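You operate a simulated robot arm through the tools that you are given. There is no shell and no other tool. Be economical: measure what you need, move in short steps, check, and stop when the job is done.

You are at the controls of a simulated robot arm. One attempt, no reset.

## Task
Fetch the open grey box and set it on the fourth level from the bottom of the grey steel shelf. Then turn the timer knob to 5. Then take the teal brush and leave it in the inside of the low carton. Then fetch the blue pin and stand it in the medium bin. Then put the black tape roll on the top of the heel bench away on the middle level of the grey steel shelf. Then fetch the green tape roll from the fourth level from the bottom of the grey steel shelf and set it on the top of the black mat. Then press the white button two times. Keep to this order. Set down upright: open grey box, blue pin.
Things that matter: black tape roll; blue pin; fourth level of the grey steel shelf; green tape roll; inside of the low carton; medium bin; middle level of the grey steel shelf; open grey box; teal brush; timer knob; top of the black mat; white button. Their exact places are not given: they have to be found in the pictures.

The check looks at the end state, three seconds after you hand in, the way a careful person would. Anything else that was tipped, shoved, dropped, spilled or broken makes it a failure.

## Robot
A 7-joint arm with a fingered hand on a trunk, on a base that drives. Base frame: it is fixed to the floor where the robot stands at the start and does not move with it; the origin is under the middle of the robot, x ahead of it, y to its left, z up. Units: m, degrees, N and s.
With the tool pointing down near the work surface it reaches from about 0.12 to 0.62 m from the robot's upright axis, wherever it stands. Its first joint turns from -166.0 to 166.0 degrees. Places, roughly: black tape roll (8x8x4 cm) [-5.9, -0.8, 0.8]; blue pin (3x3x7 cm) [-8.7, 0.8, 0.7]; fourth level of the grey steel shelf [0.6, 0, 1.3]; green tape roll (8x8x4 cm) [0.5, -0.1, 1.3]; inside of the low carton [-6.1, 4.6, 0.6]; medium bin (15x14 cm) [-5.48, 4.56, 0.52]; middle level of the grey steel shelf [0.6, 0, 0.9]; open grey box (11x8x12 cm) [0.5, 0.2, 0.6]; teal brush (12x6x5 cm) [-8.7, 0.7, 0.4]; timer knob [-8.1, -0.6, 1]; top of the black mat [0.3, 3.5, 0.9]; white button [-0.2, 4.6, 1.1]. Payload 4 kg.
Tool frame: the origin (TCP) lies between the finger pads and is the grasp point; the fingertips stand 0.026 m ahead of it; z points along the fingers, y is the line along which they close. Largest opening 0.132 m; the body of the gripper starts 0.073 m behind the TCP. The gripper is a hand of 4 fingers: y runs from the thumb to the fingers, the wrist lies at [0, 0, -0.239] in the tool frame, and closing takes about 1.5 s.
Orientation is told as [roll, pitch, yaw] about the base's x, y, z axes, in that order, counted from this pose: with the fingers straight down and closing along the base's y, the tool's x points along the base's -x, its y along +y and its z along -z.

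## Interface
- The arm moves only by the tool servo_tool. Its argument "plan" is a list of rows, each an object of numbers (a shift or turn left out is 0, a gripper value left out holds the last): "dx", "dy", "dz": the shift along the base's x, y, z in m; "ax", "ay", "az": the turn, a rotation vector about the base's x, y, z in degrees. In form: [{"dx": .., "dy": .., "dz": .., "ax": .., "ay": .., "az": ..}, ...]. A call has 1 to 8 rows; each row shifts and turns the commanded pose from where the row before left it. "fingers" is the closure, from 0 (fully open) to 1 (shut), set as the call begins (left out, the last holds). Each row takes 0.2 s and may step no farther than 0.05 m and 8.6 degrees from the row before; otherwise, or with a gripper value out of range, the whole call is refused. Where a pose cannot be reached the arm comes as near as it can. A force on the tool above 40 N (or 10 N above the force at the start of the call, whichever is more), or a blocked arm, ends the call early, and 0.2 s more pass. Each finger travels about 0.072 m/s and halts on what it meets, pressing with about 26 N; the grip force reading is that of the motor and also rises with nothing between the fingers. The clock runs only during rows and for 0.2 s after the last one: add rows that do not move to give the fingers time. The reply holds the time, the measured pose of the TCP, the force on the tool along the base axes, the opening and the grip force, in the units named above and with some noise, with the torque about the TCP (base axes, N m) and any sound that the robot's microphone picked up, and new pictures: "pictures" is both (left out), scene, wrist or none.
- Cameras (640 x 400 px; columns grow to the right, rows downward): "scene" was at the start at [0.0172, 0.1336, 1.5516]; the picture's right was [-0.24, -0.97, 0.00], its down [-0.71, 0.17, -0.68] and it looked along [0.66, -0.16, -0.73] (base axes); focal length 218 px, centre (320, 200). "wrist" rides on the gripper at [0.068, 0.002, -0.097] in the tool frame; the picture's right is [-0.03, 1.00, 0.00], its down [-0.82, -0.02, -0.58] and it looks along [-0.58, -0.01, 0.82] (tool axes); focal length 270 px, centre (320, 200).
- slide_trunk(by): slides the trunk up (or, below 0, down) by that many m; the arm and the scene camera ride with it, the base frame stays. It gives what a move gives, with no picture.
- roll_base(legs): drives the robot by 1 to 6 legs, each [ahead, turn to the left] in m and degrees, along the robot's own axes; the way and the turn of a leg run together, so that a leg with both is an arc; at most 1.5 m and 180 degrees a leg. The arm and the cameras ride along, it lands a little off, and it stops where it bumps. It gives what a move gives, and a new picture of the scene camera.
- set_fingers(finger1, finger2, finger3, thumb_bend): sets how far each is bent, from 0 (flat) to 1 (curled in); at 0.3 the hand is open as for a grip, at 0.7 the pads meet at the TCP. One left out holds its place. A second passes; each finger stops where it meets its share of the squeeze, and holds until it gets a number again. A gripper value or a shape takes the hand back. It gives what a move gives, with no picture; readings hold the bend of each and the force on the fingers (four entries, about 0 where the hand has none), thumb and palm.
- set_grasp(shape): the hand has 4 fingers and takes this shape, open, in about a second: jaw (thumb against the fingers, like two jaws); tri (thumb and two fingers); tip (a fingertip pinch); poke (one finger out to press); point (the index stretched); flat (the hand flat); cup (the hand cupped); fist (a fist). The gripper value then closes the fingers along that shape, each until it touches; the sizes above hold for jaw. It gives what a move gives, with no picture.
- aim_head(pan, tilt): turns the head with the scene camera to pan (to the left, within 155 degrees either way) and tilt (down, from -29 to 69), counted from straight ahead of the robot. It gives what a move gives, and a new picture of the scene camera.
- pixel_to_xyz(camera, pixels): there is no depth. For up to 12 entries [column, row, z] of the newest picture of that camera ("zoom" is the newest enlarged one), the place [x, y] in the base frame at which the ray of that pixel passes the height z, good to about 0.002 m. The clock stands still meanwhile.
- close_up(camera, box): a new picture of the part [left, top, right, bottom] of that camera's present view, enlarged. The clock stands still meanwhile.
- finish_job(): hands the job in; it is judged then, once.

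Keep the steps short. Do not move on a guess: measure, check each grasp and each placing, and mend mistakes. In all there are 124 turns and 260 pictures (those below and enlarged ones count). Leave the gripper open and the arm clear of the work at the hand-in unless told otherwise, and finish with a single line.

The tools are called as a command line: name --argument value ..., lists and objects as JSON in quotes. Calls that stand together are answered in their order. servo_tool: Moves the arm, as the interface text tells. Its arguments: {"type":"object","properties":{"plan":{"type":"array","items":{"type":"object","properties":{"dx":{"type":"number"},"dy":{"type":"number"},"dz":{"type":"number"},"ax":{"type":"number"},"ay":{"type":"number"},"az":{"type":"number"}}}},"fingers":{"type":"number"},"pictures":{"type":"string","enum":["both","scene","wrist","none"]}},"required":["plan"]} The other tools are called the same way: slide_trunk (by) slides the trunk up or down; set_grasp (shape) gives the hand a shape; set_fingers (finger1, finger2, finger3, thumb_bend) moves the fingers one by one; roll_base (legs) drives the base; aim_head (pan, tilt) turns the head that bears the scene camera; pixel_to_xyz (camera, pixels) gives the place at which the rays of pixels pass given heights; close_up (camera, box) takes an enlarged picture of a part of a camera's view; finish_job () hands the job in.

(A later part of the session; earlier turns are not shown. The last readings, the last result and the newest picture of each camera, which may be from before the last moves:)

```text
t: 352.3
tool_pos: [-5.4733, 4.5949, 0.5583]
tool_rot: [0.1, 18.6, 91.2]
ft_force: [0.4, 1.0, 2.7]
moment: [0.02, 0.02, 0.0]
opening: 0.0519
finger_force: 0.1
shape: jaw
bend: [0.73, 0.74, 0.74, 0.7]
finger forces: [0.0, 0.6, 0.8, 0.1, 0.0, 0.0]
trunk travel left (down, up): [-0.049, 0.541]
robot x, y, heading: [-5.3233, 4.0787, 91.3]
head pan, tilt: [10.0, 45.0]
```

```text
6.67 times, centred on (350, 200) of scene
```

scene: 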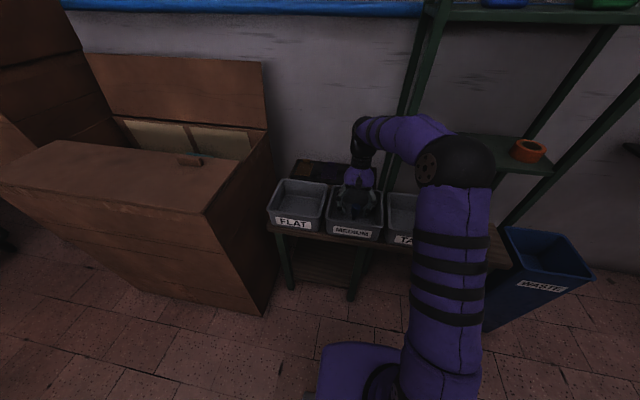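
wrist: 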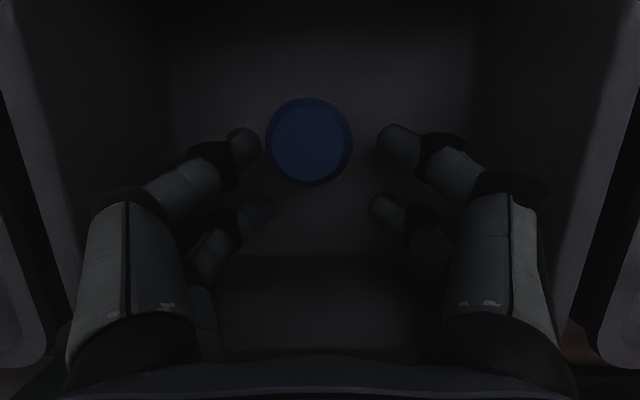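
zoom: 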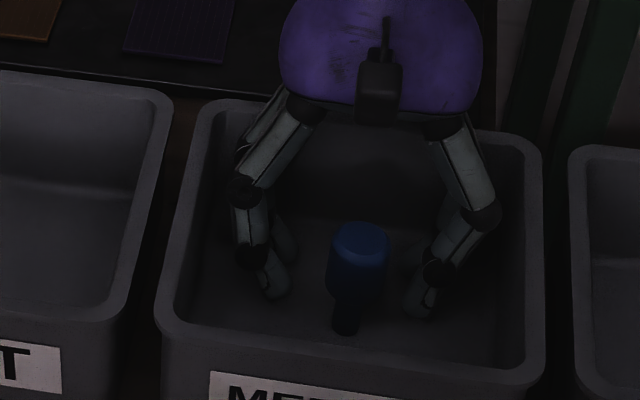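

The pin stands free. Widen slightly and rise straight up.

servo_tool --plan '[{}, {}, {"dz": 0.02}, {"dz": 0.03}, {"dz": 0.04}, {"dz": 0.04}, {}]' --fingers 0.52 --pictures "both"

close_up --camera "scene" --box '[310, 160, 390, 240]'

```text
t: 353.9
tool_pos: [-5.4728, 4.5955, 0.6895]
tool_rot: [0.1, 18.5, 91.1]
ft_force: [1.0, -0.5, 0.2]
moment: [-0.03, 0.01, -0.01]
opening: 0.0627
finger_force: 0.0
shape: jaw
bend: [0.73, 0.73, 0.73, 0.7]
finger forces: [0.1, 0.0, 0.1, 0.0, 0.0, 0.0]
trunk travel left (down, up): [-0.049, 0.541]
robot x, y, heading: [-5.3258, 4.0751, 90.9]
head pan, tilt: [10.0, 45.0]
```

scene: 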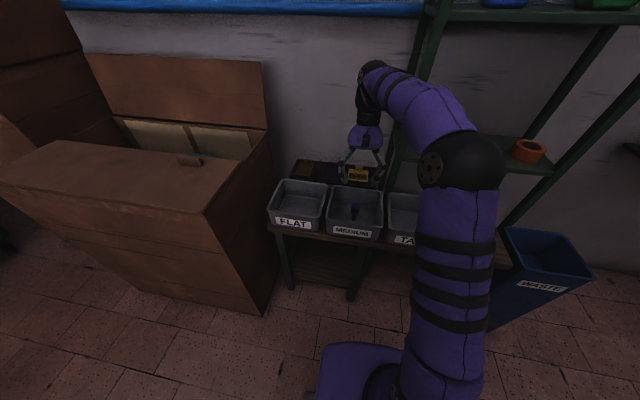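
wrist: 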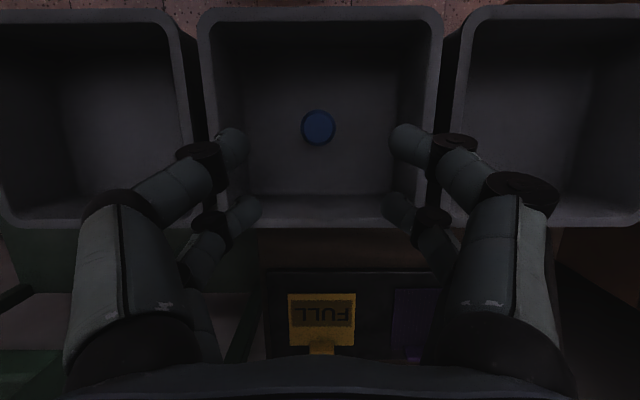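

```text
5.00 times, centred on (350, 200) of scene
```

zoom: 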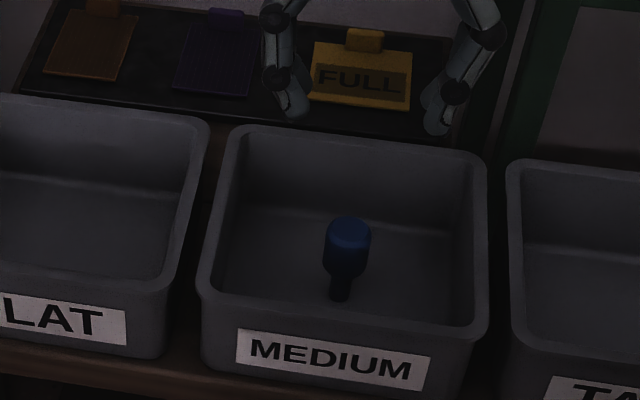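

The blue pin stands in the medium bin. Raise, straighten the hand, and reverse out.

slide_trunk --by 0.4

servo_tool --plan '[{"ax": 6.2, "dy": -0.02, "dz": 0.02}, {"ax": 6.2, "dy": -0.02, "dz": 0.02}, {"ax": 6.2, "dy": -0.02, "dz": 0.02}]' --fingers 0 --pictures "none"

roll_base --legs '[[-0.26, 0], [0, -20], [-0.8, 0], [0, 20], [-0.6, 0], [0, -28]]'

roll_base --legs '[[-1.05, 0], [0, -153], [1.2, 0]]'

aim_head --pan 0 --tilt 35

```text
t: 357.7
tool_pos: [-5.4726, 4.596, 1.0892]
tool_rot: [0.2, 18.7, 91.2]
ft_force: [0.0, -0.1, 0.0]
moment: [0.01, 0.01, 0.03]
opening: 0.0628
finger_force: 0.0
shape: jaw
bend: [0.73, 0.73, 0.73, 0.7]
finger forces: [0.0, 0.0, 0.0, 0.0, 0.0, 0.0]
trunk travel left (down, up): [-0.449, 0.141]
robot x, y, heading: [-5.3228, 4.0773, 91.4]
head pan, tilt: [10.0, 45.0]
```

```text
t: 358.5
tool_pos: [-5.4721, 4.5338, 1.1484]
tool_rot: [-0.3, -0.1, 91.0]
ft_force: [-0.3, -0.7, 1.1]
moment: [-0.02, 0.01, -0.01]
opening: 0.1317
finger_force: 0.0
shape: jaw
bend: [0.3, 0.3, 0.3, 0.3]
finger forces: [0.0, 0.0, 0.1, 0.1, 0.0, 0.0]
trunk travel left (down, up): [-0.449, 0.141]
robot x, y, heading: [-5.3266, 4.0731, 91.0]
head pan, tilt: [10.0, 45.0]
```

```text
t: 371.2
tool_pos: [-5.496, 2.9159, 1.1483]
tool_rot: [-0.3, 0.1, 62.7]
ft_force: [0.9, 0.0, -0.2]
moment: [-0.01, -0.05, 0.02]
opening: 0.132
finger_force: 0.1
shape: jaw
bend: [0.3, 0.3, 0.3, 0.3]
finger forces: [0.0, 0.0, 0.1, 0.0, 0.1, 0.0]
trunk travel left (down, up): [-0.449, 0.141]
robot x, y, heading: [-5.5834, 2.4408, 62.3]
head pan, tilt: [10.0, 45.0]
```

scene: 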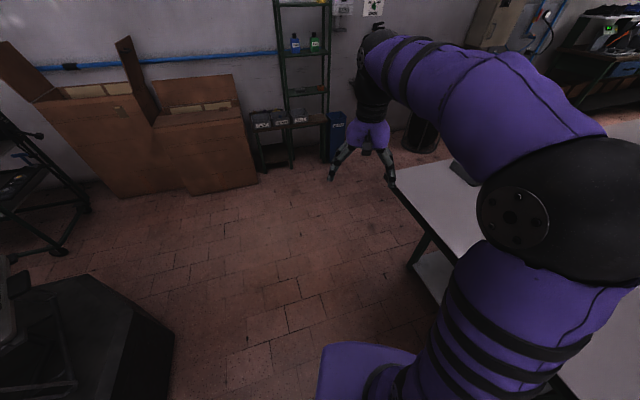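

```text
t: 389.1
tool_pos: [-5.8558, -0.1344, 1.1482]
tool_rot: [-0.3, 0.0, -86.9]
ft_force: [-0.2, 0.9, 0.0]
moment: [0.0, -0.01, 0.02]
opening: 0.1319
finger_force: 0.0
shape: jaw
bend: [0.3, 0.3, 0.3, 0.3]
finger forces: [0.1, 0.0, 0.1, 0.0, 0.0, 0.0]
trunk travel left (down, up): [-0.449, 0.141]
robot x, y, heading: [-6.0197, 0.3222, -86.7]
head pan, tilt: [10.0, 45.0]
```

scene: 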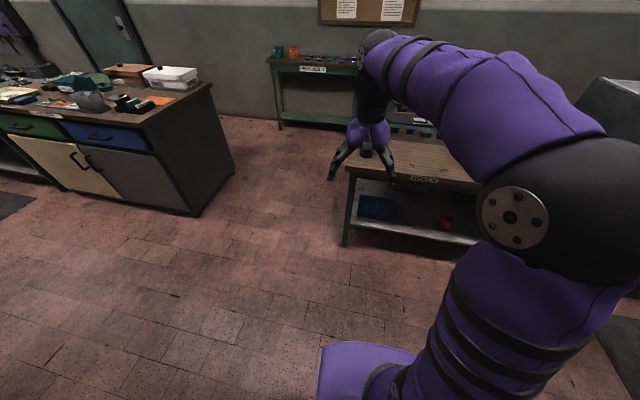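

```text
t: 389.9
tool_pos: [-5.8551, -0.1359, 1.1489]
tool_rot: [-0.3, 0.1, -86.9]
ft_force: [0.0, 0.2, -0.3]
moment: [0.03, -0.01, 0.03]
opening: 0.1321
finger_force: 0.1
shape: jaw
bend: [0.3, 0.3, 0.3, 0.3]
finger forces: [0.0, 0.0, 0.0, 0.0, 0.1, 0.1]
trunk travel left (down, up): [-0.449, 0.141]
robot x, y, heading: [-6.0176, 0.3195, -86.9]
head pan, tilt: [0.0, 35.0]
```

scene: 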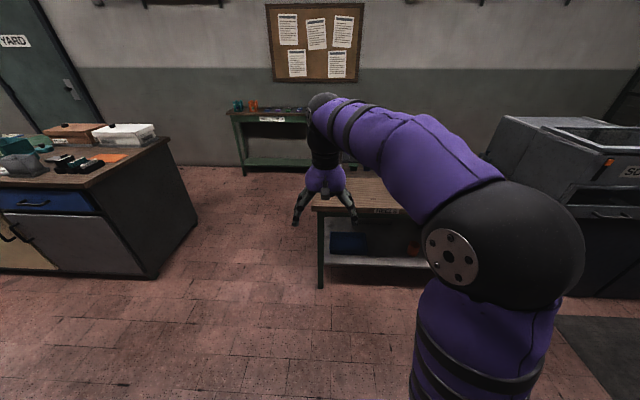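

The heel bench is ahead. See it with the wrist camera: move the hand forward-right a bit.

servo_tool --plan '[{"dy": -0.04, "dx": -0.02}, {"dy": -0.04, "dx": -0.02}, {"dy": -0.04}, {}]'

close_up --camera "scene" --box '[300, 150, 460, 260]'

```text
t: 390.9
tool_pos: [-5.8938, -0.2512, 1.1503]
tool_rot: [-0.3, 0.0, -86.9]
ft_force: [0.3, 1.0, 0.4]
moment: [0.04, -0.02, -0.02]
opening: 0.1322
finger_force: 0.0
shape: jaw
bend: [0.3, 0.3, 0.3, 0.3]
finger forces: [0.0, 0.1, 0.1, 0.1, 0.0, 0.1]
trunk travel left (down, up): [-0.449, 0.141]
robot x, y, heading: [-6.0209, 0.3173, -87.0]
head pan, tilt: [0.0, 35.0]
```

scene: 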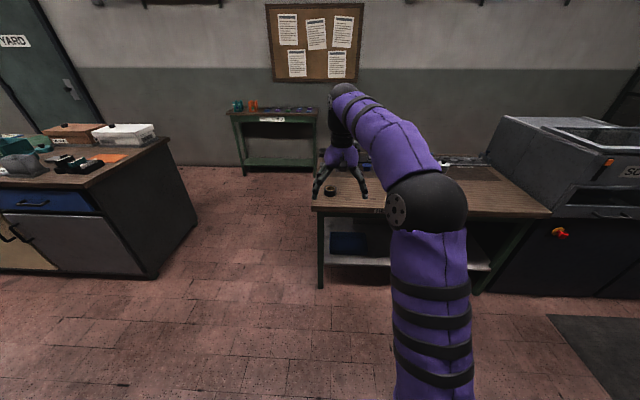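
wrist: 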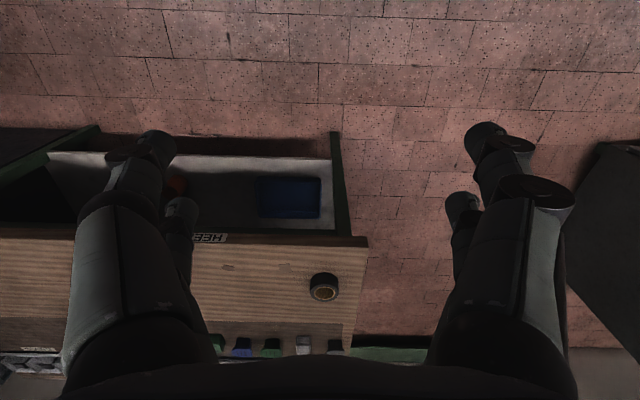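

```text
3.64 times, centred on (380, 205) of scene
```

zoom: 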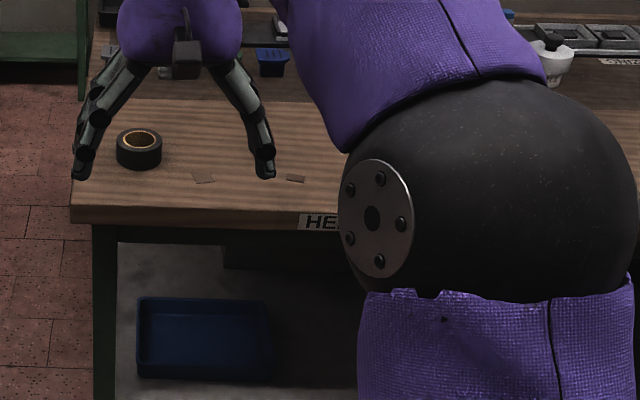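

Black roll: wrist (323,286), scene zoom (139,150). Triangulate.

pixel_to_xyz --camera "wrist" --pixels '[[323, 287, 0.8], [323, 287, 0.84], [310, 287, 0.84], [338, 287, 0.84], [250, 236, 0.8], [250, 236, 0.76]]'

pixel_to_xyz --camera "zoom" --pixels '[[139, 140, 0.8], [139, 140, 0.84], [139, 168, 0.8], [139, 168, 0.76], [150, 207, 0.8], [150, 207, 0.76], [117, 145, 0.84], [162, 145, 0.84]]'

```text
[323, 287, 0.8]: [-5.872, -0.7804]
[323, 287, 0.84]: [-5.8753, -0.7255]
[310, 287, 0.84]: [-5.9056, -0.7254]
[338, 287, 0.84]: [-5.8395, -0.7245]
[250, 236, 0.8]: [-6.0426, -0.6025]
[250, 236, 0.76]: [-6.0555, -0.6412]
```

```text
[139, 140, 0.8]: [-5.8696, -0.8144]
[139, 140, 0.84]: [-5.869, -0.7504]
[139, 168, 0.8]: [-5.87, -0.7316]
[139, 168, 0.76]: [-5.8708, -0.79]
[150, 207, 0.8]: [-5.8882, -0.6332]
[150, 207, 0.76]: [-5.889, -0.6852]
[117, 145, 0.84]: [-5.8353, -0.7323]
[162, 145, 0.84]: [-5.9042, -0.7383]
```

Drive 0.46 m nearer so the roll is below the hand.

roll_base --legs '[[0.46, -1]]'

servo_tool --plan '[{"dy": 0.04, "dz": -0.03}, {"dy": 0.04, "dz": -0.03}, {"dy": 0.02, "dz": -0.03}, {}]'

close_up --camera "scene" --box '[270, 140, 430, 260]'

```text
t: 393.6
tool_pos: [-5.8815, -0.7137, 1.1514]
tool_rot: [-0.3, 0.1, -87.7]
ft_force: [0.4, -0.3, -0.2]
moment: [-0.02, 0.0, -0.01]
opening: 0.132
finger_force: 0.1
shape: jaw
bend: [0.3, 0.3, 0.3, 0.3]
finger forces: [0.1, 0.0, 0.0, 0.1, 0.0, 0.1]
trunk travel left (down, up): [-0.449, 0.141]
robot x, y, heading: [-5.994, -0.1452, -87.9]
head pan, tilt: [0.0, 35.0]
```

scene: 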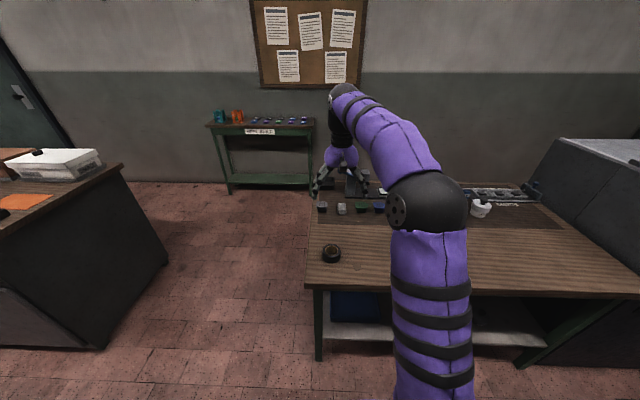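

```text
t: 394.6
tool_pos: [-5.8833, -0.6128, 1.0603]
tool_rot: [-0.2, -0.1, -87.8]
ft_force: [-0.3, 0.0, 0.5]
moment: [0.03, -0.01, 0.01]
opening: 0.1319
finger_force: 0.1
shape: jaw
bend: [0.3, 0.3, 0.3, 0.3]
finger forces: [0.0, 0.0, 0.0, 0.1, 0.0, 0.0]
trunk travel left (down, up): [-0.449, 0.141]
robot x, y, heading: [-5.9984, -0.1417, -88.0]
head pan, tilt: [0.0, 35.0]
```

scene: 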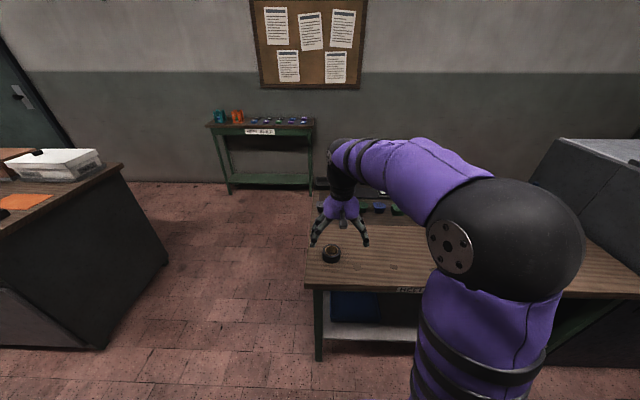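
wrist: 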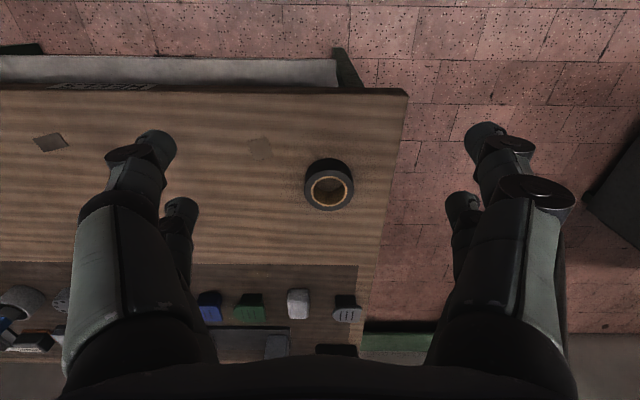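

```text
3.33 times, centred on (350, 200) of scene
```

zoom: 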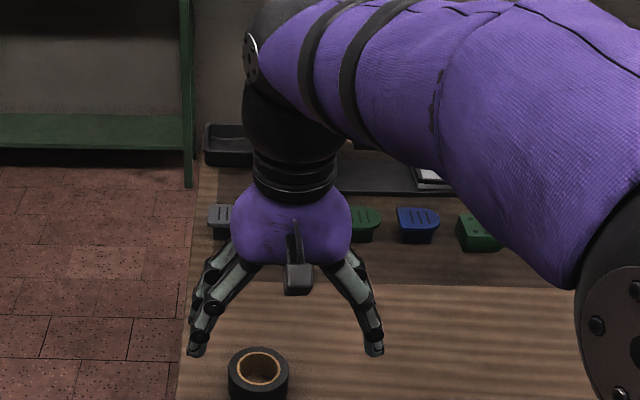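

pixel_to_xyz --camera "wrist" --pixels '[[330, 190, 0.78], [330, 190, 0.82], [305, 188, 0.8], [354, 188, 0.8], [230, 92, 0.76], [230, 92, 0.8]]'

pixel_to_xyz --camera "scene" --pixels '[[332, 250, 0.78], [332, 250, 0.82], [345, 287, 0.76], [345, 287, 0.8]]'

close_up --camera "scene" --box '[300, 230, 360, 275]'

```text
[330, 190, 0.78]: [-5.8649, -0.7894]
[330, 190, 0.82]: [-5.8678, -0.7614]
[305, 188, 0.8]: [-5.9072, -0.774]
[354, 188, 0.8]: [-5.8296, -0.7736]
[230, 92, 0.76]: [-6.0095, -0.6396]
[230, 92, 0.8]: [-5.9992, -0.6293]
```

```text
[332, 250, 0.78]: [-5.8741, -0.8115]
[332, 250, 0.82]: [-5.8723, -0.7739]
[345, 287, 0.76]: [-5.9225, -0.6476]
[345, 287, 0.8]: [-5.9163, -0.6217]
```

```text
8.89 times, centred on (330, 252) of scene
```

zoom: 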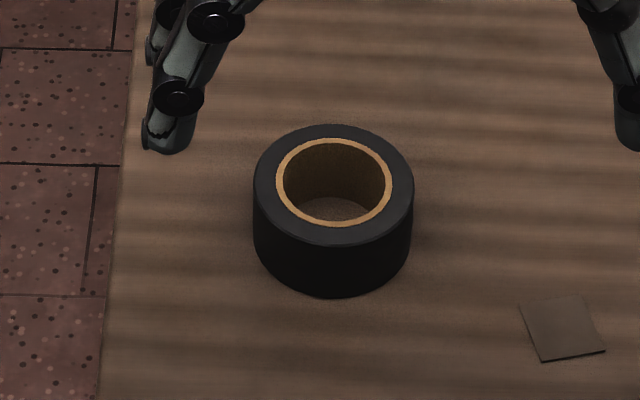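

Bench top ≈0.78, roll centre ≈(-5.869,-0.766), top 0.82. I'll pitch the hand 45° (suits the shelf later) and hover over it.

servo_tool --plan '[{"dx": 0.002, "dy": -0.015, "dz": -0.02, "ax": -7.5}, {"dx": 0.002, "dy": -0.015, "dz": -0.02, "ax": -7.5}, {"dx": 0.002, "dy": -0.015, "dz": -0.02, "ax": -7.5}, {"dx": 0.002, "dy": -0.015, "dz": -0.02, "ax": -7.5}, {"dx": 0.003, "dy": -0.015, "dz": -0.02, "ax": -7.5}, {"dx": 0.003, "dy": -0.015, "dz": -0.02, "ax": -7.5}, {"dy": -0.027, "dz": -0.03}, {"dy": -0.027, "dz": -0.03}]'

close_up --camera "scene" --box '[290, 210, 390, 280]'

```text
t: 396.4
tool_pos: [-5.873, -0.7562, 0.8839]
tool_rot: [-2.5, -44.9, -86.9]
ft_force: [0.6, 0.1, 0.3]
moment: [0.03, 0.02, -0.04]
opening: 0.1319
finger_force: 0.0
shape: jaw
bend: [0.3, 0.3, 0.3, 0.3]
finger forces: [0.0, 0.0, 0.0, 0.0, 0.1, 0.0]
out of reach, approached as far as the arm can: row 6
trunk travel left (down, up): [-0.449, 0.141]
robot x, y, heading: [-5.9983, -0.1437, -87.9]
head pan, tilt: [0.0, 35.0]
```

scene: 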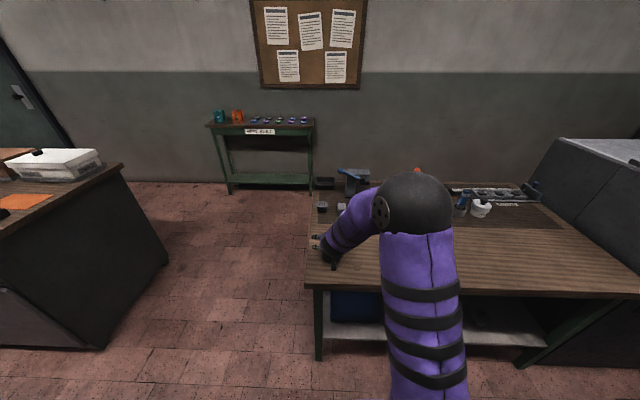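
wrist: 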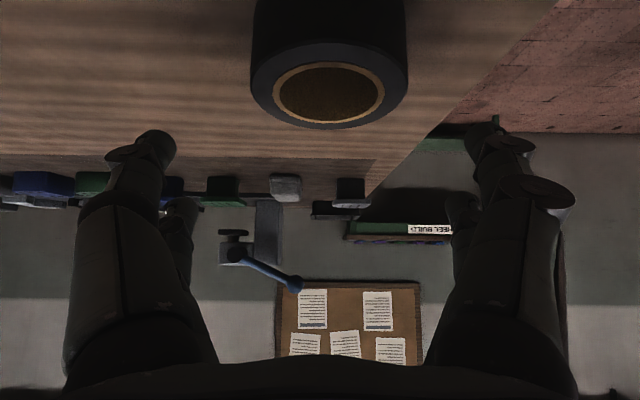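

```text
5.71 times, centred on (340, 245) of scene
```

zoom: 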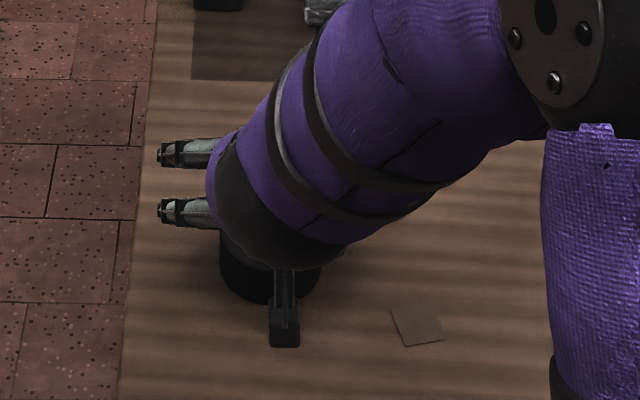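

Roll top is 5.6 cm below TCP, centred within 6 mm. Lower 5 cm and grip.

servo_tool --plan '[{"dx": 0.005, "dz": -0.02}, {"dz": -0.02}, {"dz": -0.006}, {"dz": -0.005}, {}]' --pictures "wrist"

servo_tool --plan '[{}, {}, {}, {}, {}, {}]' --fingers 1 --pictures "wrist"

```text
t: 397.6
tool_pos: [-5.8661, -0.7539, 0.8347]
tool_rot: [-2.6, -45.2, -86.9]
ft_force: [-0.8, -1.8, 8.3]
moment: [-0.03, -0.6, -0.12]
opening: 0.1318
finger_force: 0.1
shape: jaw
bend: [0.29, 0.3, 0.3, 0.3]
finger forces: [8.2, 0.0, 0.0, 0.0, 0.0, 0.1]
trunk travel left (down, up): [-0.449, 0.141]
robot x, y, heading: [-5.9957, -0.1409, -88.2]
head pan, tilt: [0.0, 35.0]
```

wrist: 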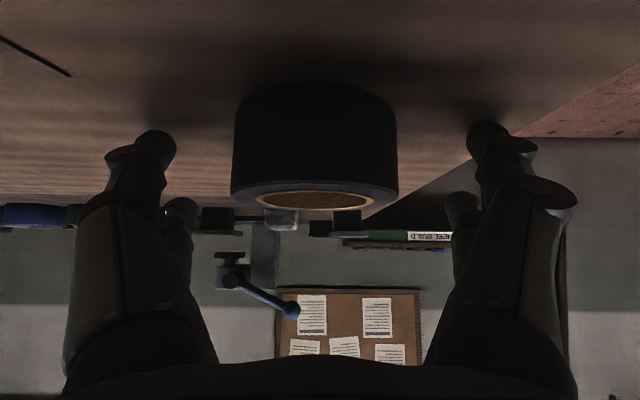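

```text
t: 399.0
tool_pos: [-5.8646, -0.7531, 0.835]
tool_rot: [-2.5, -45.1, -86.6]
ft_force: [7.8, 1.3, 20.1]
moment: [0.04, -1.09, 0.08]
opening: 0.029
finger_force: 26.1
shape: jaw
bend: [0.71, 0.75, 0.67, 0.73]
finger forces: [35.9, 0.0, 0.0, 0.0, 18.3, 0.1]
trunk travel left (down, up): [-0.449, 0.141]
robot x, y, heading: [-6.0018, -0.1424, -88.1]
head pan, tilt: [0.0, 35.0]
```

wrist: 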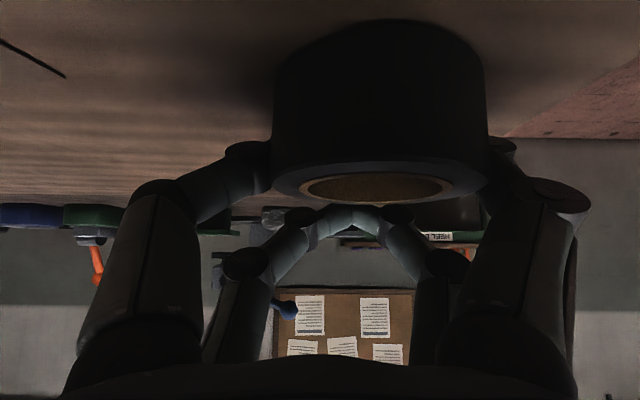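

The roll slid toward the palm – poor grip. Open, rise, and re-measure.

servo_tool --plan '[{}, {}, {}, {}, {"dz": 0.02}, {"dz": 0.025}, {}]' --fingers 0 --pictures "both"

```text
t: 399.9
tool_pos: [-5.87, -0.7563, 0.8357]
tool_rot: [-2.7, -45.4, -87.1]
ft_force: [-0.3, -0.4, 0.7]
moment: [-0.03, -0.04, -0.01]
opening: 0.1318
finger_force: 0.1
shape: jaw
bend: [0.29, 0.3, 0.3, 0.3]
finger forces: [0.8, 0.0, 0.0, 0.1, 0.1, 0.0]
trunk travel left (down, up): [-0.449, 0.141]
robot x, y, heading: [-6.0021, -0.1406, -88.0]
head pan, tilt: [0.0, 35.0]
stopped in row 4: the force on the tool passed its limit at 40 N (the readings are from after the stop); the commanded pose is now the measured one
```

scene: 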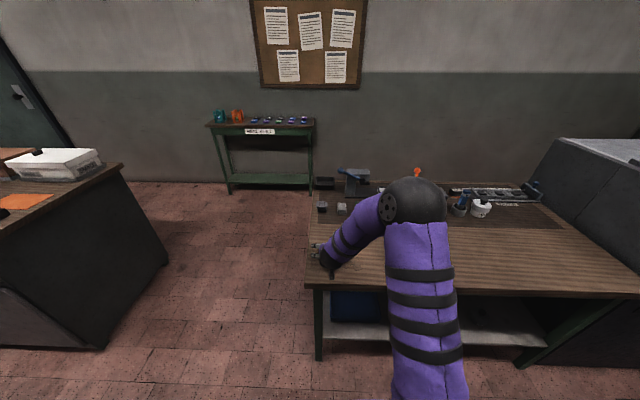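
wrist: 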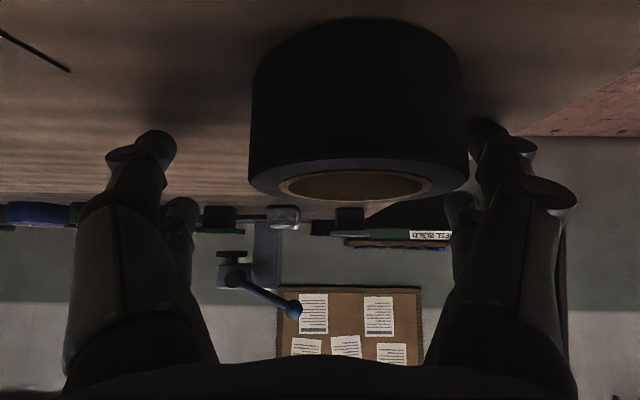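

Roll now at ≈(-5.856,-0.734). A 25° pitch makes both digit pairs straddle it symmetrically; rise, re-pitch, level the roll error.

servo_tool --plan '[{"dz": 0.03}, {"dz": 0.04}, {"ax": 7, "ay": -1.3, "dy": 0.012, "dx": 0.007}, {"ax": 7, "ay": -1.2, "dy": 0.011, "dx": 0.007}, {"ax": 6, "dy": 0.01}, {}]' --pictures "both"

```text
t: 401.3
tool_pos: [-5.8552, -0.7227, 0.9047]
tool_rot: [1.1, -25.4, -89.4]
ft_force: [0.4, 0.2, 0.5]
moment: [-0.02, 0.01, -0.04]
opening: 0.1321
finger_force: 0.1
shape: jaw
bend: [0.3, 0.3, 0.3, 0.3]
finger forces: [0.1, 0.0, 0.0, 0.0, 0.0, 0.1]
trunk travel left (down, up): [-0.449, 0.141]
robot x, y, heading: [-6.0005, -0.1438, -87.8]
head pan, tilt: [0.0, 35.0]
```

scene: 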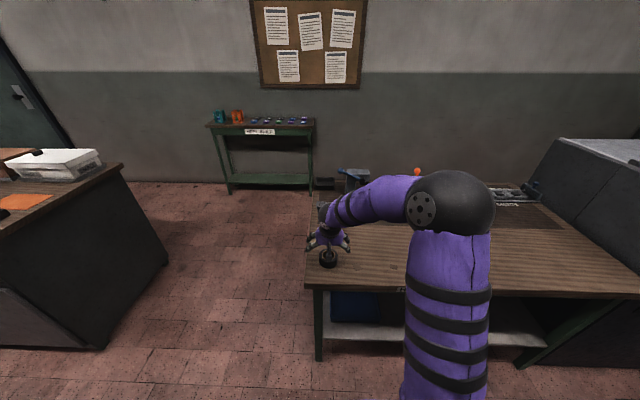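
wrist: 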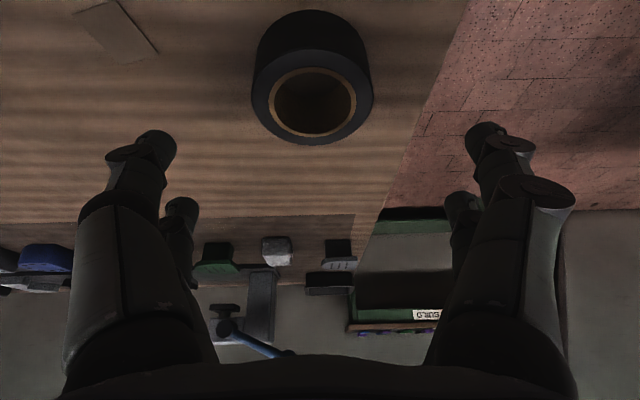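

Roll at (-5.860,-0.7445). Adjust and lower in steps.

servo_tool --plan '[{"dx": -0.005, "dy": -0.011, "dz": -0.03}, {"dz": -0.03}, {"dz": -0.008}, {}]' --pictures "none"

servo_tool --plan '[{"dz": -0.004}, {}]' --pictures "wrist"

```text
t: 402.3
tool_pos: [-5.8611, -0.7329, 0.8372]
tool_rot: [1.1, -25.4, -89.5]
ft_force: [-0.1, 0.7, -0.6]
moment: [0.01, 0.0, -0.01]
opening: 0.1319
finger_force: 0.1
shape: jaw
bend: [0.3, 0.3, 0.3, 0.3]
finger forces: [0.0, 0.1, 0.0, 0.0, 0.0, 0.1]
trunk travel left (down, up): [-0.449, 0.141]
robot x, y, heading: [-5.9968, -0.1396, -87.9]
head pan, tilt: [0.0, 35.0]
```

```text
t: 402.9
tool_pos: [-5.8605, -0.7343, 0.8332]
tool_rot: [1.1, -25.4, -89.5]
ft_force: [-0.9, -0.6, 0.7]
moment: [0.0, 0.01, -0.02]
opening: 0.1318
finger_force: 0.0
shape: jaw
bend: [0.3, 0.3, 0.3, 0.3]
finger forces: [0.0, 0.0, 0.0, 0.0, 0.1, 0.0]
trunk travel left (down, up): [-0.449, 0.141]
robot x, y, heading: [-5.9998, -0.1395, -88.0]
head pan, tilt: [0.0, 35.0]
```

wrist: 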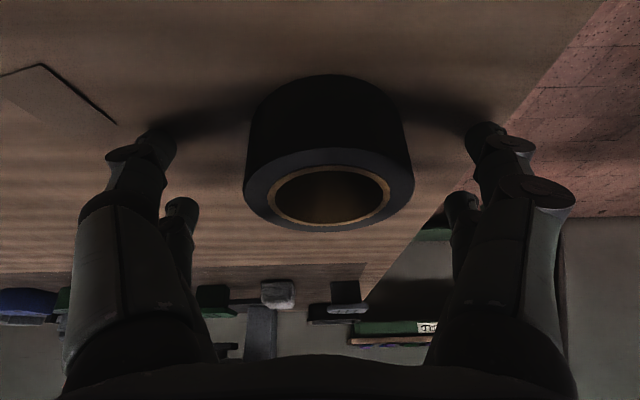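

Raise 5 mm for the closing arc and close.

servo_tool --plan '[{"dz": 0.005, "dy": 0.003}, {}, {}, {}, {}, {}, {}]' --fingers 1 --pictures "wrist"

```text
t: 404.5
tool_pos: [-5.8602, -0.7313, 0.8384]
tool_rot: [1.1, -25.5, -89.4]
ft_force: [0.6, -0.1, 1.7]
moment: [0.07, 0.08, 0.01]
opening: 0.0569
finger_force: 26.6
shape: jaw
bend: [0.73, 0.73, 0.73, 0.7]
finger forces: [24.1, 23.8, 24.0, 0.0, 23.3, 0.0]
trunk travel left (down, up): [-0.449, 0.141]
robot x, y, heading: [-6.0037, -0.1432, -88.2]
head pan, tilt: [0.0, 35.0]
```

wrist: 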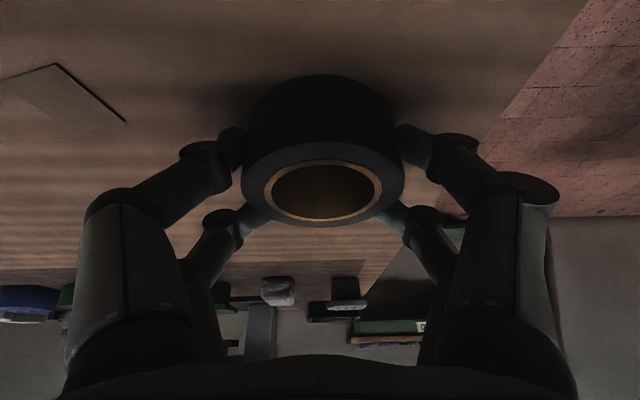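

All four digits grip it evenly. Lift, retract, and drive to the steel shelf.

servo_tool --plan '[{"dz": 0.04}, {"dz": 0.04}, {"dz": 0.04, "dy": 0.03}, {"dz": 0.03, "dy": 0.03}, {"dy": 0.03}, {}]' --pictures "wrist"

roll_base --legs '[[-0.35, 0], [0, 85.7], [1.5, 0], [1.5, 0], [1.5, 0], [0.7, 0]]'

aim_head --pan 0 --tilt 30

```text
t: 405.9
tool_pos: [-5.8609, -0.6412, 0.991]
tool_rot: [1.1, -25.4, -89.5]
ft_force: [-0.3, 0.8, -0.3]
moment: [0.04, -0.03, -0.02]
opening: 0.0566
finger_force: 25.9
shape: jaw
bend: [0.73, 0.73, 0.73, 0.7]
finger forces: [24.1, 23.8, 23.9, 0.0, 23.0, 0.1]
trunk travel left (down, up): [-0.449, 0.141]
robot x, y, heading: [-5.9997, -0.142, -87.9]
head pan, tilt: [0.0, 35.0]
```

wrist: 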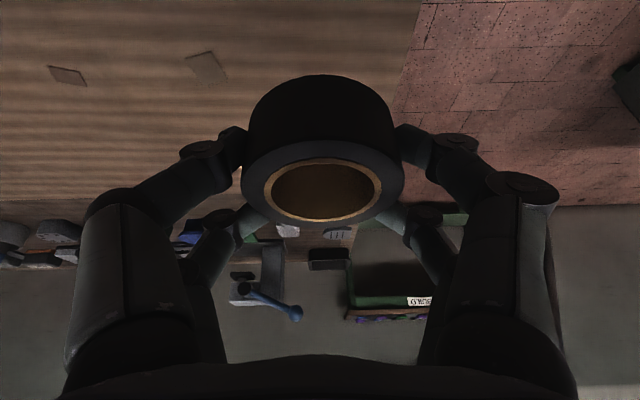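

```text
t: 436.7
tool_pos: [-0.32, 0.2905, 0.991]
tool_rot: [1.1, -25.5, -1.2]
ft_force: [0.5, -0.1, -0.2]
moment: [0.01, 0.02, -0.01]
opening: 0.0563
finger_force: 26.3
shape: jaw
bend: [0.73, 0.73, 0.73, 0.7]
finger forces: [24.2, 24.0, 24.0, 0.1, 22.8, 0.0]
trunk travel left (down, up): [-0.449, 0.141]
robot x, y, heading: [-0.8248, 0.1668, 0.4]
head pan, tilt: [0.0, 35.0]
```

scene: 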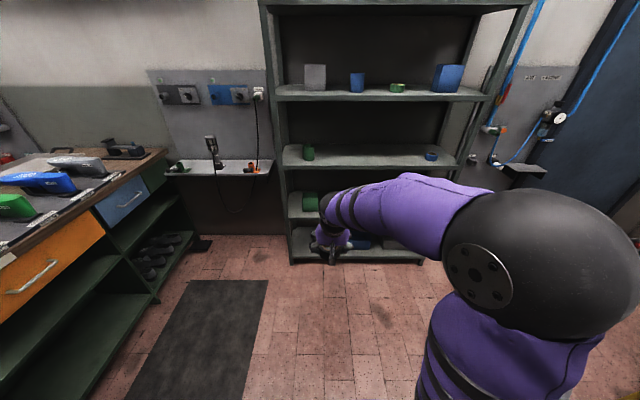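

```text
t: 437.4
tool_pos: [-0.3186, 0.291, 0.9902]
tool_rot: [1.1, -25.4, -1.1]
ft_force: [0.6, -0.3, -0.8]
moment: [0.0, 0.01, 0.0]
opening: 0.0567
finger_force: 25.8
shape: jaw
bend: [0.73, 0.73, 0.73, 0.7]
finger forces: [24.3, 24.0, 24.0, 0.0, 22.9, 0.0]
trunk travel left (down, up): [-0.449, 0.141]
robot x, y, heading: [-0.8221, 0.1675, 0.2]
head pan, tilt: [0.0, 30.0]
```

scene: 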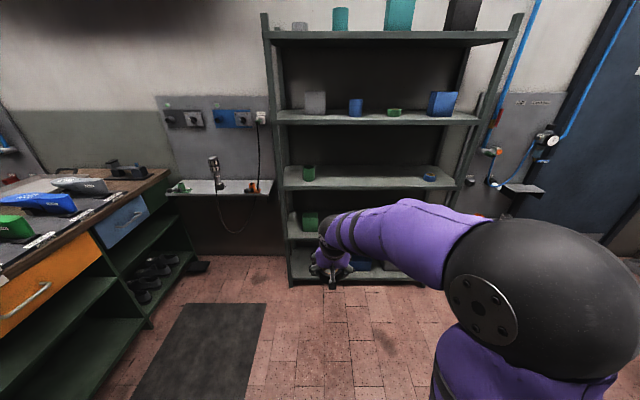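

Drive ahead 0.6 m with the roll raised slightly, then measure the middle shelf.

servo_tool --plan '[{"dz": 0.02, "dy": -0.035}, {"dz": 0.02, "dy": -0.035}, {"dy": -0.035}, {"dy": -0.035}, {}]' --pictures "none"

roll_base --legs '[[0.55, 0]]'

pixel_to_xyz --camera "scene" --pixels '[[360, 283, 0.91], [360, 283, 0.93]]'

```text
t: 438.6
tool_pos: [-0.3188, 0.1516, 1.0288]
tool_rot: [1.1, -25.3, -1.0]
ft_force: [-0.4, 0.0, -1.2]
moment: [-0.01, 0.02, 0.0]
opening: 0.0564
finger_force: 26.5
shape: jaw
bend: [0.73, 0.73, 0.73, 0.7]
finger forces: [24.2, 24.0, 24.4, 0.0, 23.1, 0.0]
trunk travel left (down, up): [-0.449, 0.141]
robot x, y, heading: [-0.8261, 0.167, 0.6]
head pan, tilt: [0.0, 30.0]
```

```text
t: 441.7
tool_pos: [0.2297, 0.1626, 1.0288]
tool_rot: [1.1, -25.4, -0.5]
ft_force: [0.4, -0.4, -0.8]
moment: [0.01, 0.02, 0.02]
opening: 0.0564
finger_force: 25.7
shape: jaw
bend: [0.73, 0.73, 0.73, 0.7]
finger forces: [24.3, 23.9, 24.3, 0.0, 23.0, 0.0]
trunk travel left (down, up): [-0.449, 0.141]
robot x, y, heading: [-0.2773, 0.1765, 1.1]
head pan, tilt: [0.0, 30.0]
```

scene: 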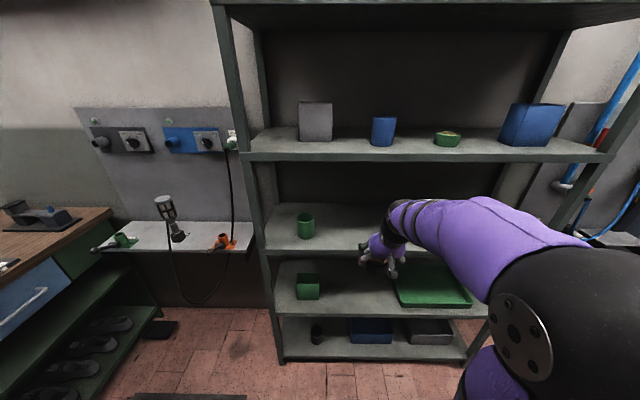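

```text
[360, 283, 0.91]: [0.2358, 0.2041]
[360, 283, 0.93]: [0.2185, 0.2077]
```

pixel_to_xyz --camera "scene" --pixels '[[300, 247, 0.9], [300, 247, 0.92], [305, 238, 0.91], [300, 153, 1.3], [360, 247, 0.91]]'

servo_tool --plan '[{"dx": 0.04, "dy": -0.01}, {"dx": 0.04, "dy": -0.01}, {"dx": 0.04}, {"dx": 0.04}, {"dx": 0.03}, {"dx": 0.03}, {}]'

```text
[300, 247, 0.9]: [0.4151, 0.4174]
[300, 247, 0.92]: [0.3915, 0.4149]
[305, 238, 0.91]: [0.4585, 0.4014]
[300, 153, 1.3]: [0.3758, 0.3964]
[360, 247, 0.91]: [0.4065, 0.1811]
```

```text
t: 443.3
tool_pos: [0.449, 0.1428, 1.0286]
tool_rot: [1.1, -25.4, -0.5]
ft_force: [0.5, 0.5, -0.9]
moment: [0.01, -0.03, -0.01]
opening: 0.0564
finger_force: 25.6
shape: jaw
bend: [0.73, 0.74, 0.73, 0.7]
finger forces: [24.3, 24.1, 24.2, 0.1, 23.1, 0.0]
trunk travel left (down, up): [-0.449, 0.141]
robot x, y, heading: [-0.2773, 0.1759, 0.9]
head pan, tilt: [0.0, 30.0]
```

scene: 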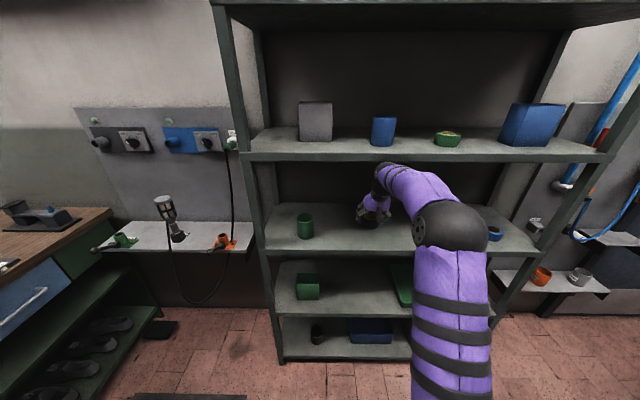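
wrist: 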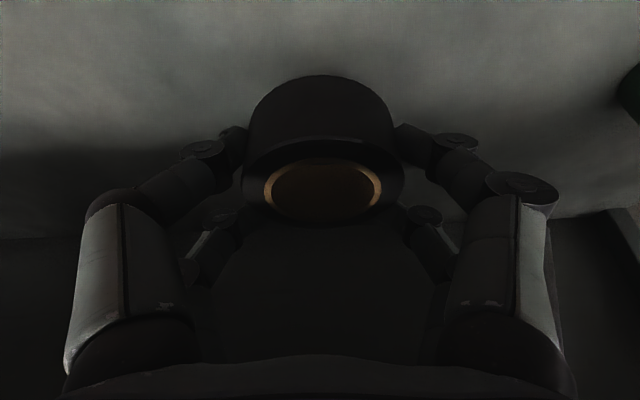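

Inside the middle level. Go 2.5 cm further in, lower to contact.

servo_tool --plan '[{"dx": 0.025}, {"dz": -0.025}, {"dz": -0.02}, {"dz": -0.005}, {"dz": -0.004}, {"dz": -0.004}, {"dz": -0.004}, {}]' --pictures "none"

```text
t: 445.1
tool_pos: [0.4743, 0.142, 0.9666]
tool_rot: [1.1, -25.4, -0.5]
ft_force: [0.4, -0.3, -0.4]
moment: [0.01, 0.02, 0.0]
opening: 0.0563
finger_force: 26.4
shape: jaw
bend: [0.73, 0.74, 0.73, 0.7]
finger forces: [24.4, 24.1, 24.3, 0.0, 23.0, 0.0]
trunk travel left (down, up): [-0.449, 0.141]
robot x, y, heading: [-0.2768, 0.1766, 0.8]
head pan, tilt: [0.0, 30.0]
```

servo_tool --plan '[{"dz": -0.004}, {"dz": -0.004}, {"dz": -0.003}, {"dz": -0.003}, {"dz": -0.003}, {"dz": -0.003}, {}]' --pictures "wrist"

```text
t: 446.6
tool_pos: [0.4774, 0.1433, 0.9575]
tool_rot: [0.9, -26.8, -0.6]
ft_force: [-1.6, -0.5, 14.3]
moment: [-0.2, 0.42, -0.02]
opening: 0.057
finger_force: 25.6
shape: jaw
bend: [0.74, 0.73, 0.74, 0.71]
finger forces: [29.5, 26.6, 26.8, 0.0, 29.2, 0.0]
trunk travel left (down, up): [-0.449, 0.141]
robot x, y, heading: [-0.2763, 0.1698, 0.9]
head pan, tilt: [0.0, 30.0]
stopped in row 7: the force on the tool passed its limit at 41 N (the readings are from after the stop); the commanded pose is now the measured one
```

wrist: 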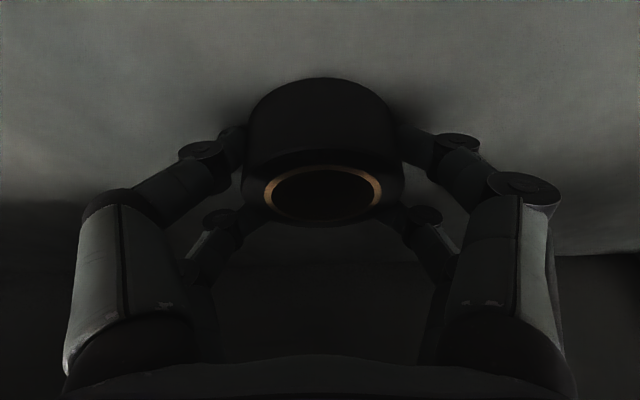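

Contact. Ease off 2 mm, open, rise 5 cm and back out.

servo_tool --plan '[{"dz": 0.003}, {}]' --pictures "none"

servo_tool --plan '[{}, {}, {}, {}, {"dz": 0.025}, {"dz": 0.025}, {"dx": -0.04}, {"dx": -0.04}]' --fingers 0 --pictures "none"

servo_tool --plan '[{"dx": -0.04}, {"dx": -0.04}, {"dx": -0.04}, {"dx": -0.04}, {}]' --pictures "both"

close_up --camera "scene" --box '[290, 180, 450, 270]'

```text
t: 447.2
tool_pos: [0.4772, 0.1419, 0.9565]
tool_rot: [1.0, -26.3, -0.5]
ft_force: [0.3, -1.8, 11.9]
moment: [-0.2, 0.36, -0.02]
opening: 0.0569
finger_force: 26.1
shape: jaw
bend: [0.74, 0.73, 0.74, 0.71]
finger forces: [29.1, 26.0, 27.3, 0.1, 28.4, 0.0]
trunk travel left (down, up): [-0.449, 0.141]
robot x, y, heading: [-0.2783, 0.1767, 1.1]
head pan, tilt: [0.0, 30.0]
```

```text
t: 449.0
tool_pos: [0.3955, 0.1429, 1.0083]
tool_rot: [1.0, -26.3, -0.4]
ft_force: [0.3, -0.4, 0.8]
moment: [-0.02, 0.02, 0.02]
opening: 0.1319
finger_force: 0.2
shape: jaw
bend: [0.3, 0.3, 0.3, 0.3]
finger forces: [0.0, 0.0, 0.0, 0.0, 0.0, 0.1]
trunk travel left (down, up): [-0.449, 0.141]
robot x, y, heading: [-0.2736, 0.1726, 0.8]
head pan, tilt: [0.0, 30.0]
```

```text
t: 450.2
tool_pos: [0.2376, 0.1418, 1.0071]
tool_rot: [1.1, -26.3, -0.6]
ft_force: [0.3, 0.1, 0.4]
moment: [0.0, -0.01, 0.0]
opening: 0.1318
finger_force: 0.0
shape: jaw
bend: [0.3, 0.3, 0.3, 0.3]
finger forces: [0.0, 0.0, 0.0, 0.0, 0.0, 0.1]
trunk travel left (down, up): [-0.449, 0.141]
robot x, y, heading: [-0.2781, 0.1759, 1.1]
head pan, tilt: [0.0, 30.0]
```

scene: 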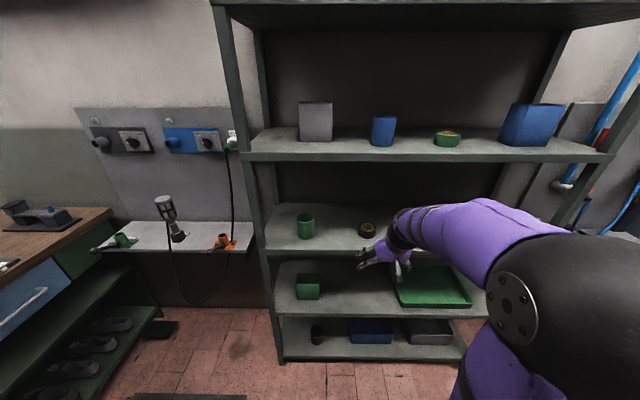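
wrist: 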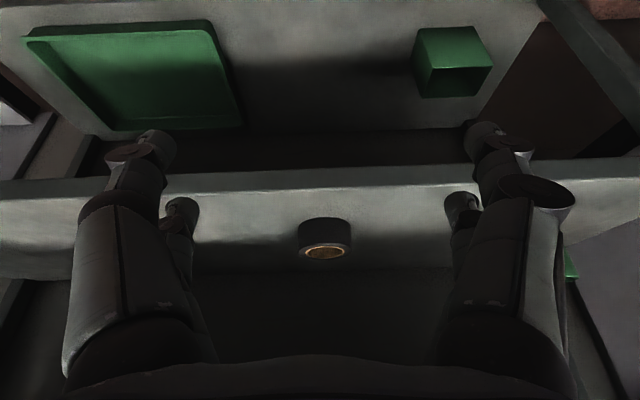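

```text
4.00 times, centred on (370, 225) of scene
```

zoom: 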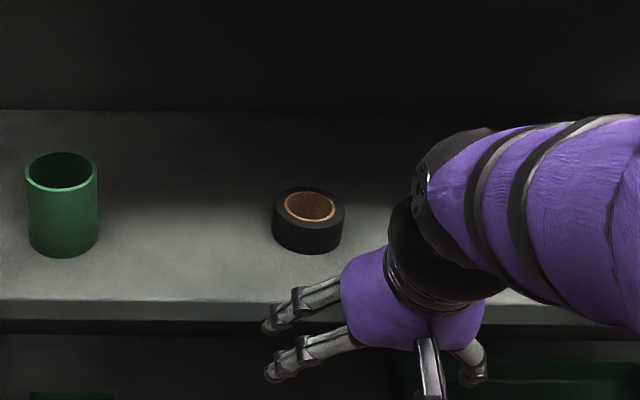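

Black roll sits on the middle level. Next the green roll at ≈(0.4975,-0.088) on level 4: shift the base right, raise.

roll_base --legs '[[-0.4, 0], [0, -25], [0.45, 0], [0, 24]]'

slide_trunk --by 0.14

servo_tool --plan '[{"dz": 0.045, "dx": -0.005}, {"dz": 0.045}, {"dz": 0.045}, {"dz": 0.045}, {"dz": 0.045}, {"dz": 0.035}, {}]'

```text
t: 457.7
tool_pos: [0.2455, -0.0692, 1.0089]
tool_rot: [1.0, -26.2, -2.5]
ft_force: [-0.3, -0.4, -0.7]
moment: [-0.04, 0.0, -0.01]
opening: 0.1319
finger_force: 0.1
shape: jaw
bend: [0.3, 0.3, 0.3, 0.3]
finger forces: [0.2, 0.1, 0.1, 0.0, 0.1, 0.0]
trunk travel left (down, up): [-0.449, 0.141]
robot x, y, heading: [-0.2697, -0.021, -1.0]
head pan, tilt: [0.0, 30.0]
```

scene: 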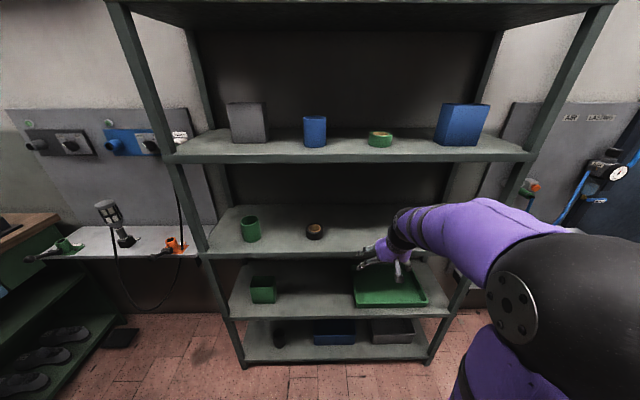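

```text
t: 459.4
tool_pos: [0.244, -0.0685, 1.1464]
tool_rot: [1.0, -26.2, -2.5]
ft_force: [0.3, -0.6, 0.0]
moment: [0.0, 0.0, 0.03]
opening: 0.1317
finger_force: 0.0
shape: jaw
bend: [0.3, 0.3, 0.3, 0.3]
finger forces: [0.0, 0.0, 0.1, 0.0, 0.0, 0.0]
trunk travel left (down, up): [-0.589, 0.001]
robot x, y, heading: [-0.2648, -0.0171, -1.1]
head pan, tilt: [0.0, 30.0]
```

```text
t: 461.0
tool_pos: [0.2413, -0.0662, 1.4075]
tool_rot: [1.0, -26.2, -2.5]
ft_force: [0.2, 0.2, -0.1]
moment: [0.03, 0.03, 0.03]
opening: 0.1319
finger_force: 0.1
shape: jaw
bend: [0.3, 0.3, 0.3, 0.3]
finger forces: [0.0, 0.0, 0.0, 0.0, 0.1, 0.1]
trunk travel left (down, up): [-0.589, 0.001]
robot x, y, heading: [-0.2682, -0.0201, -1.0]
head pan, tilt: [0.0, 30.0]
```

scene: 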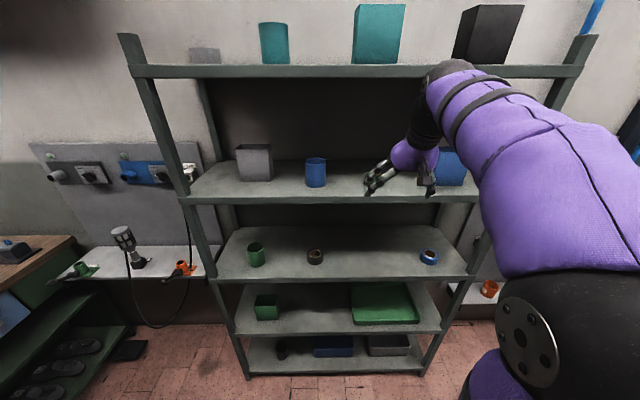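
wrist: 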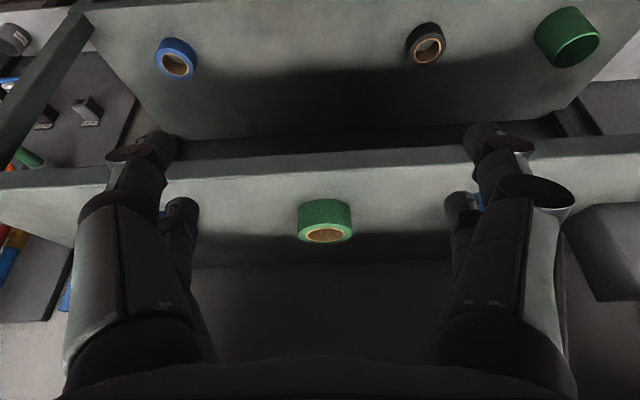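

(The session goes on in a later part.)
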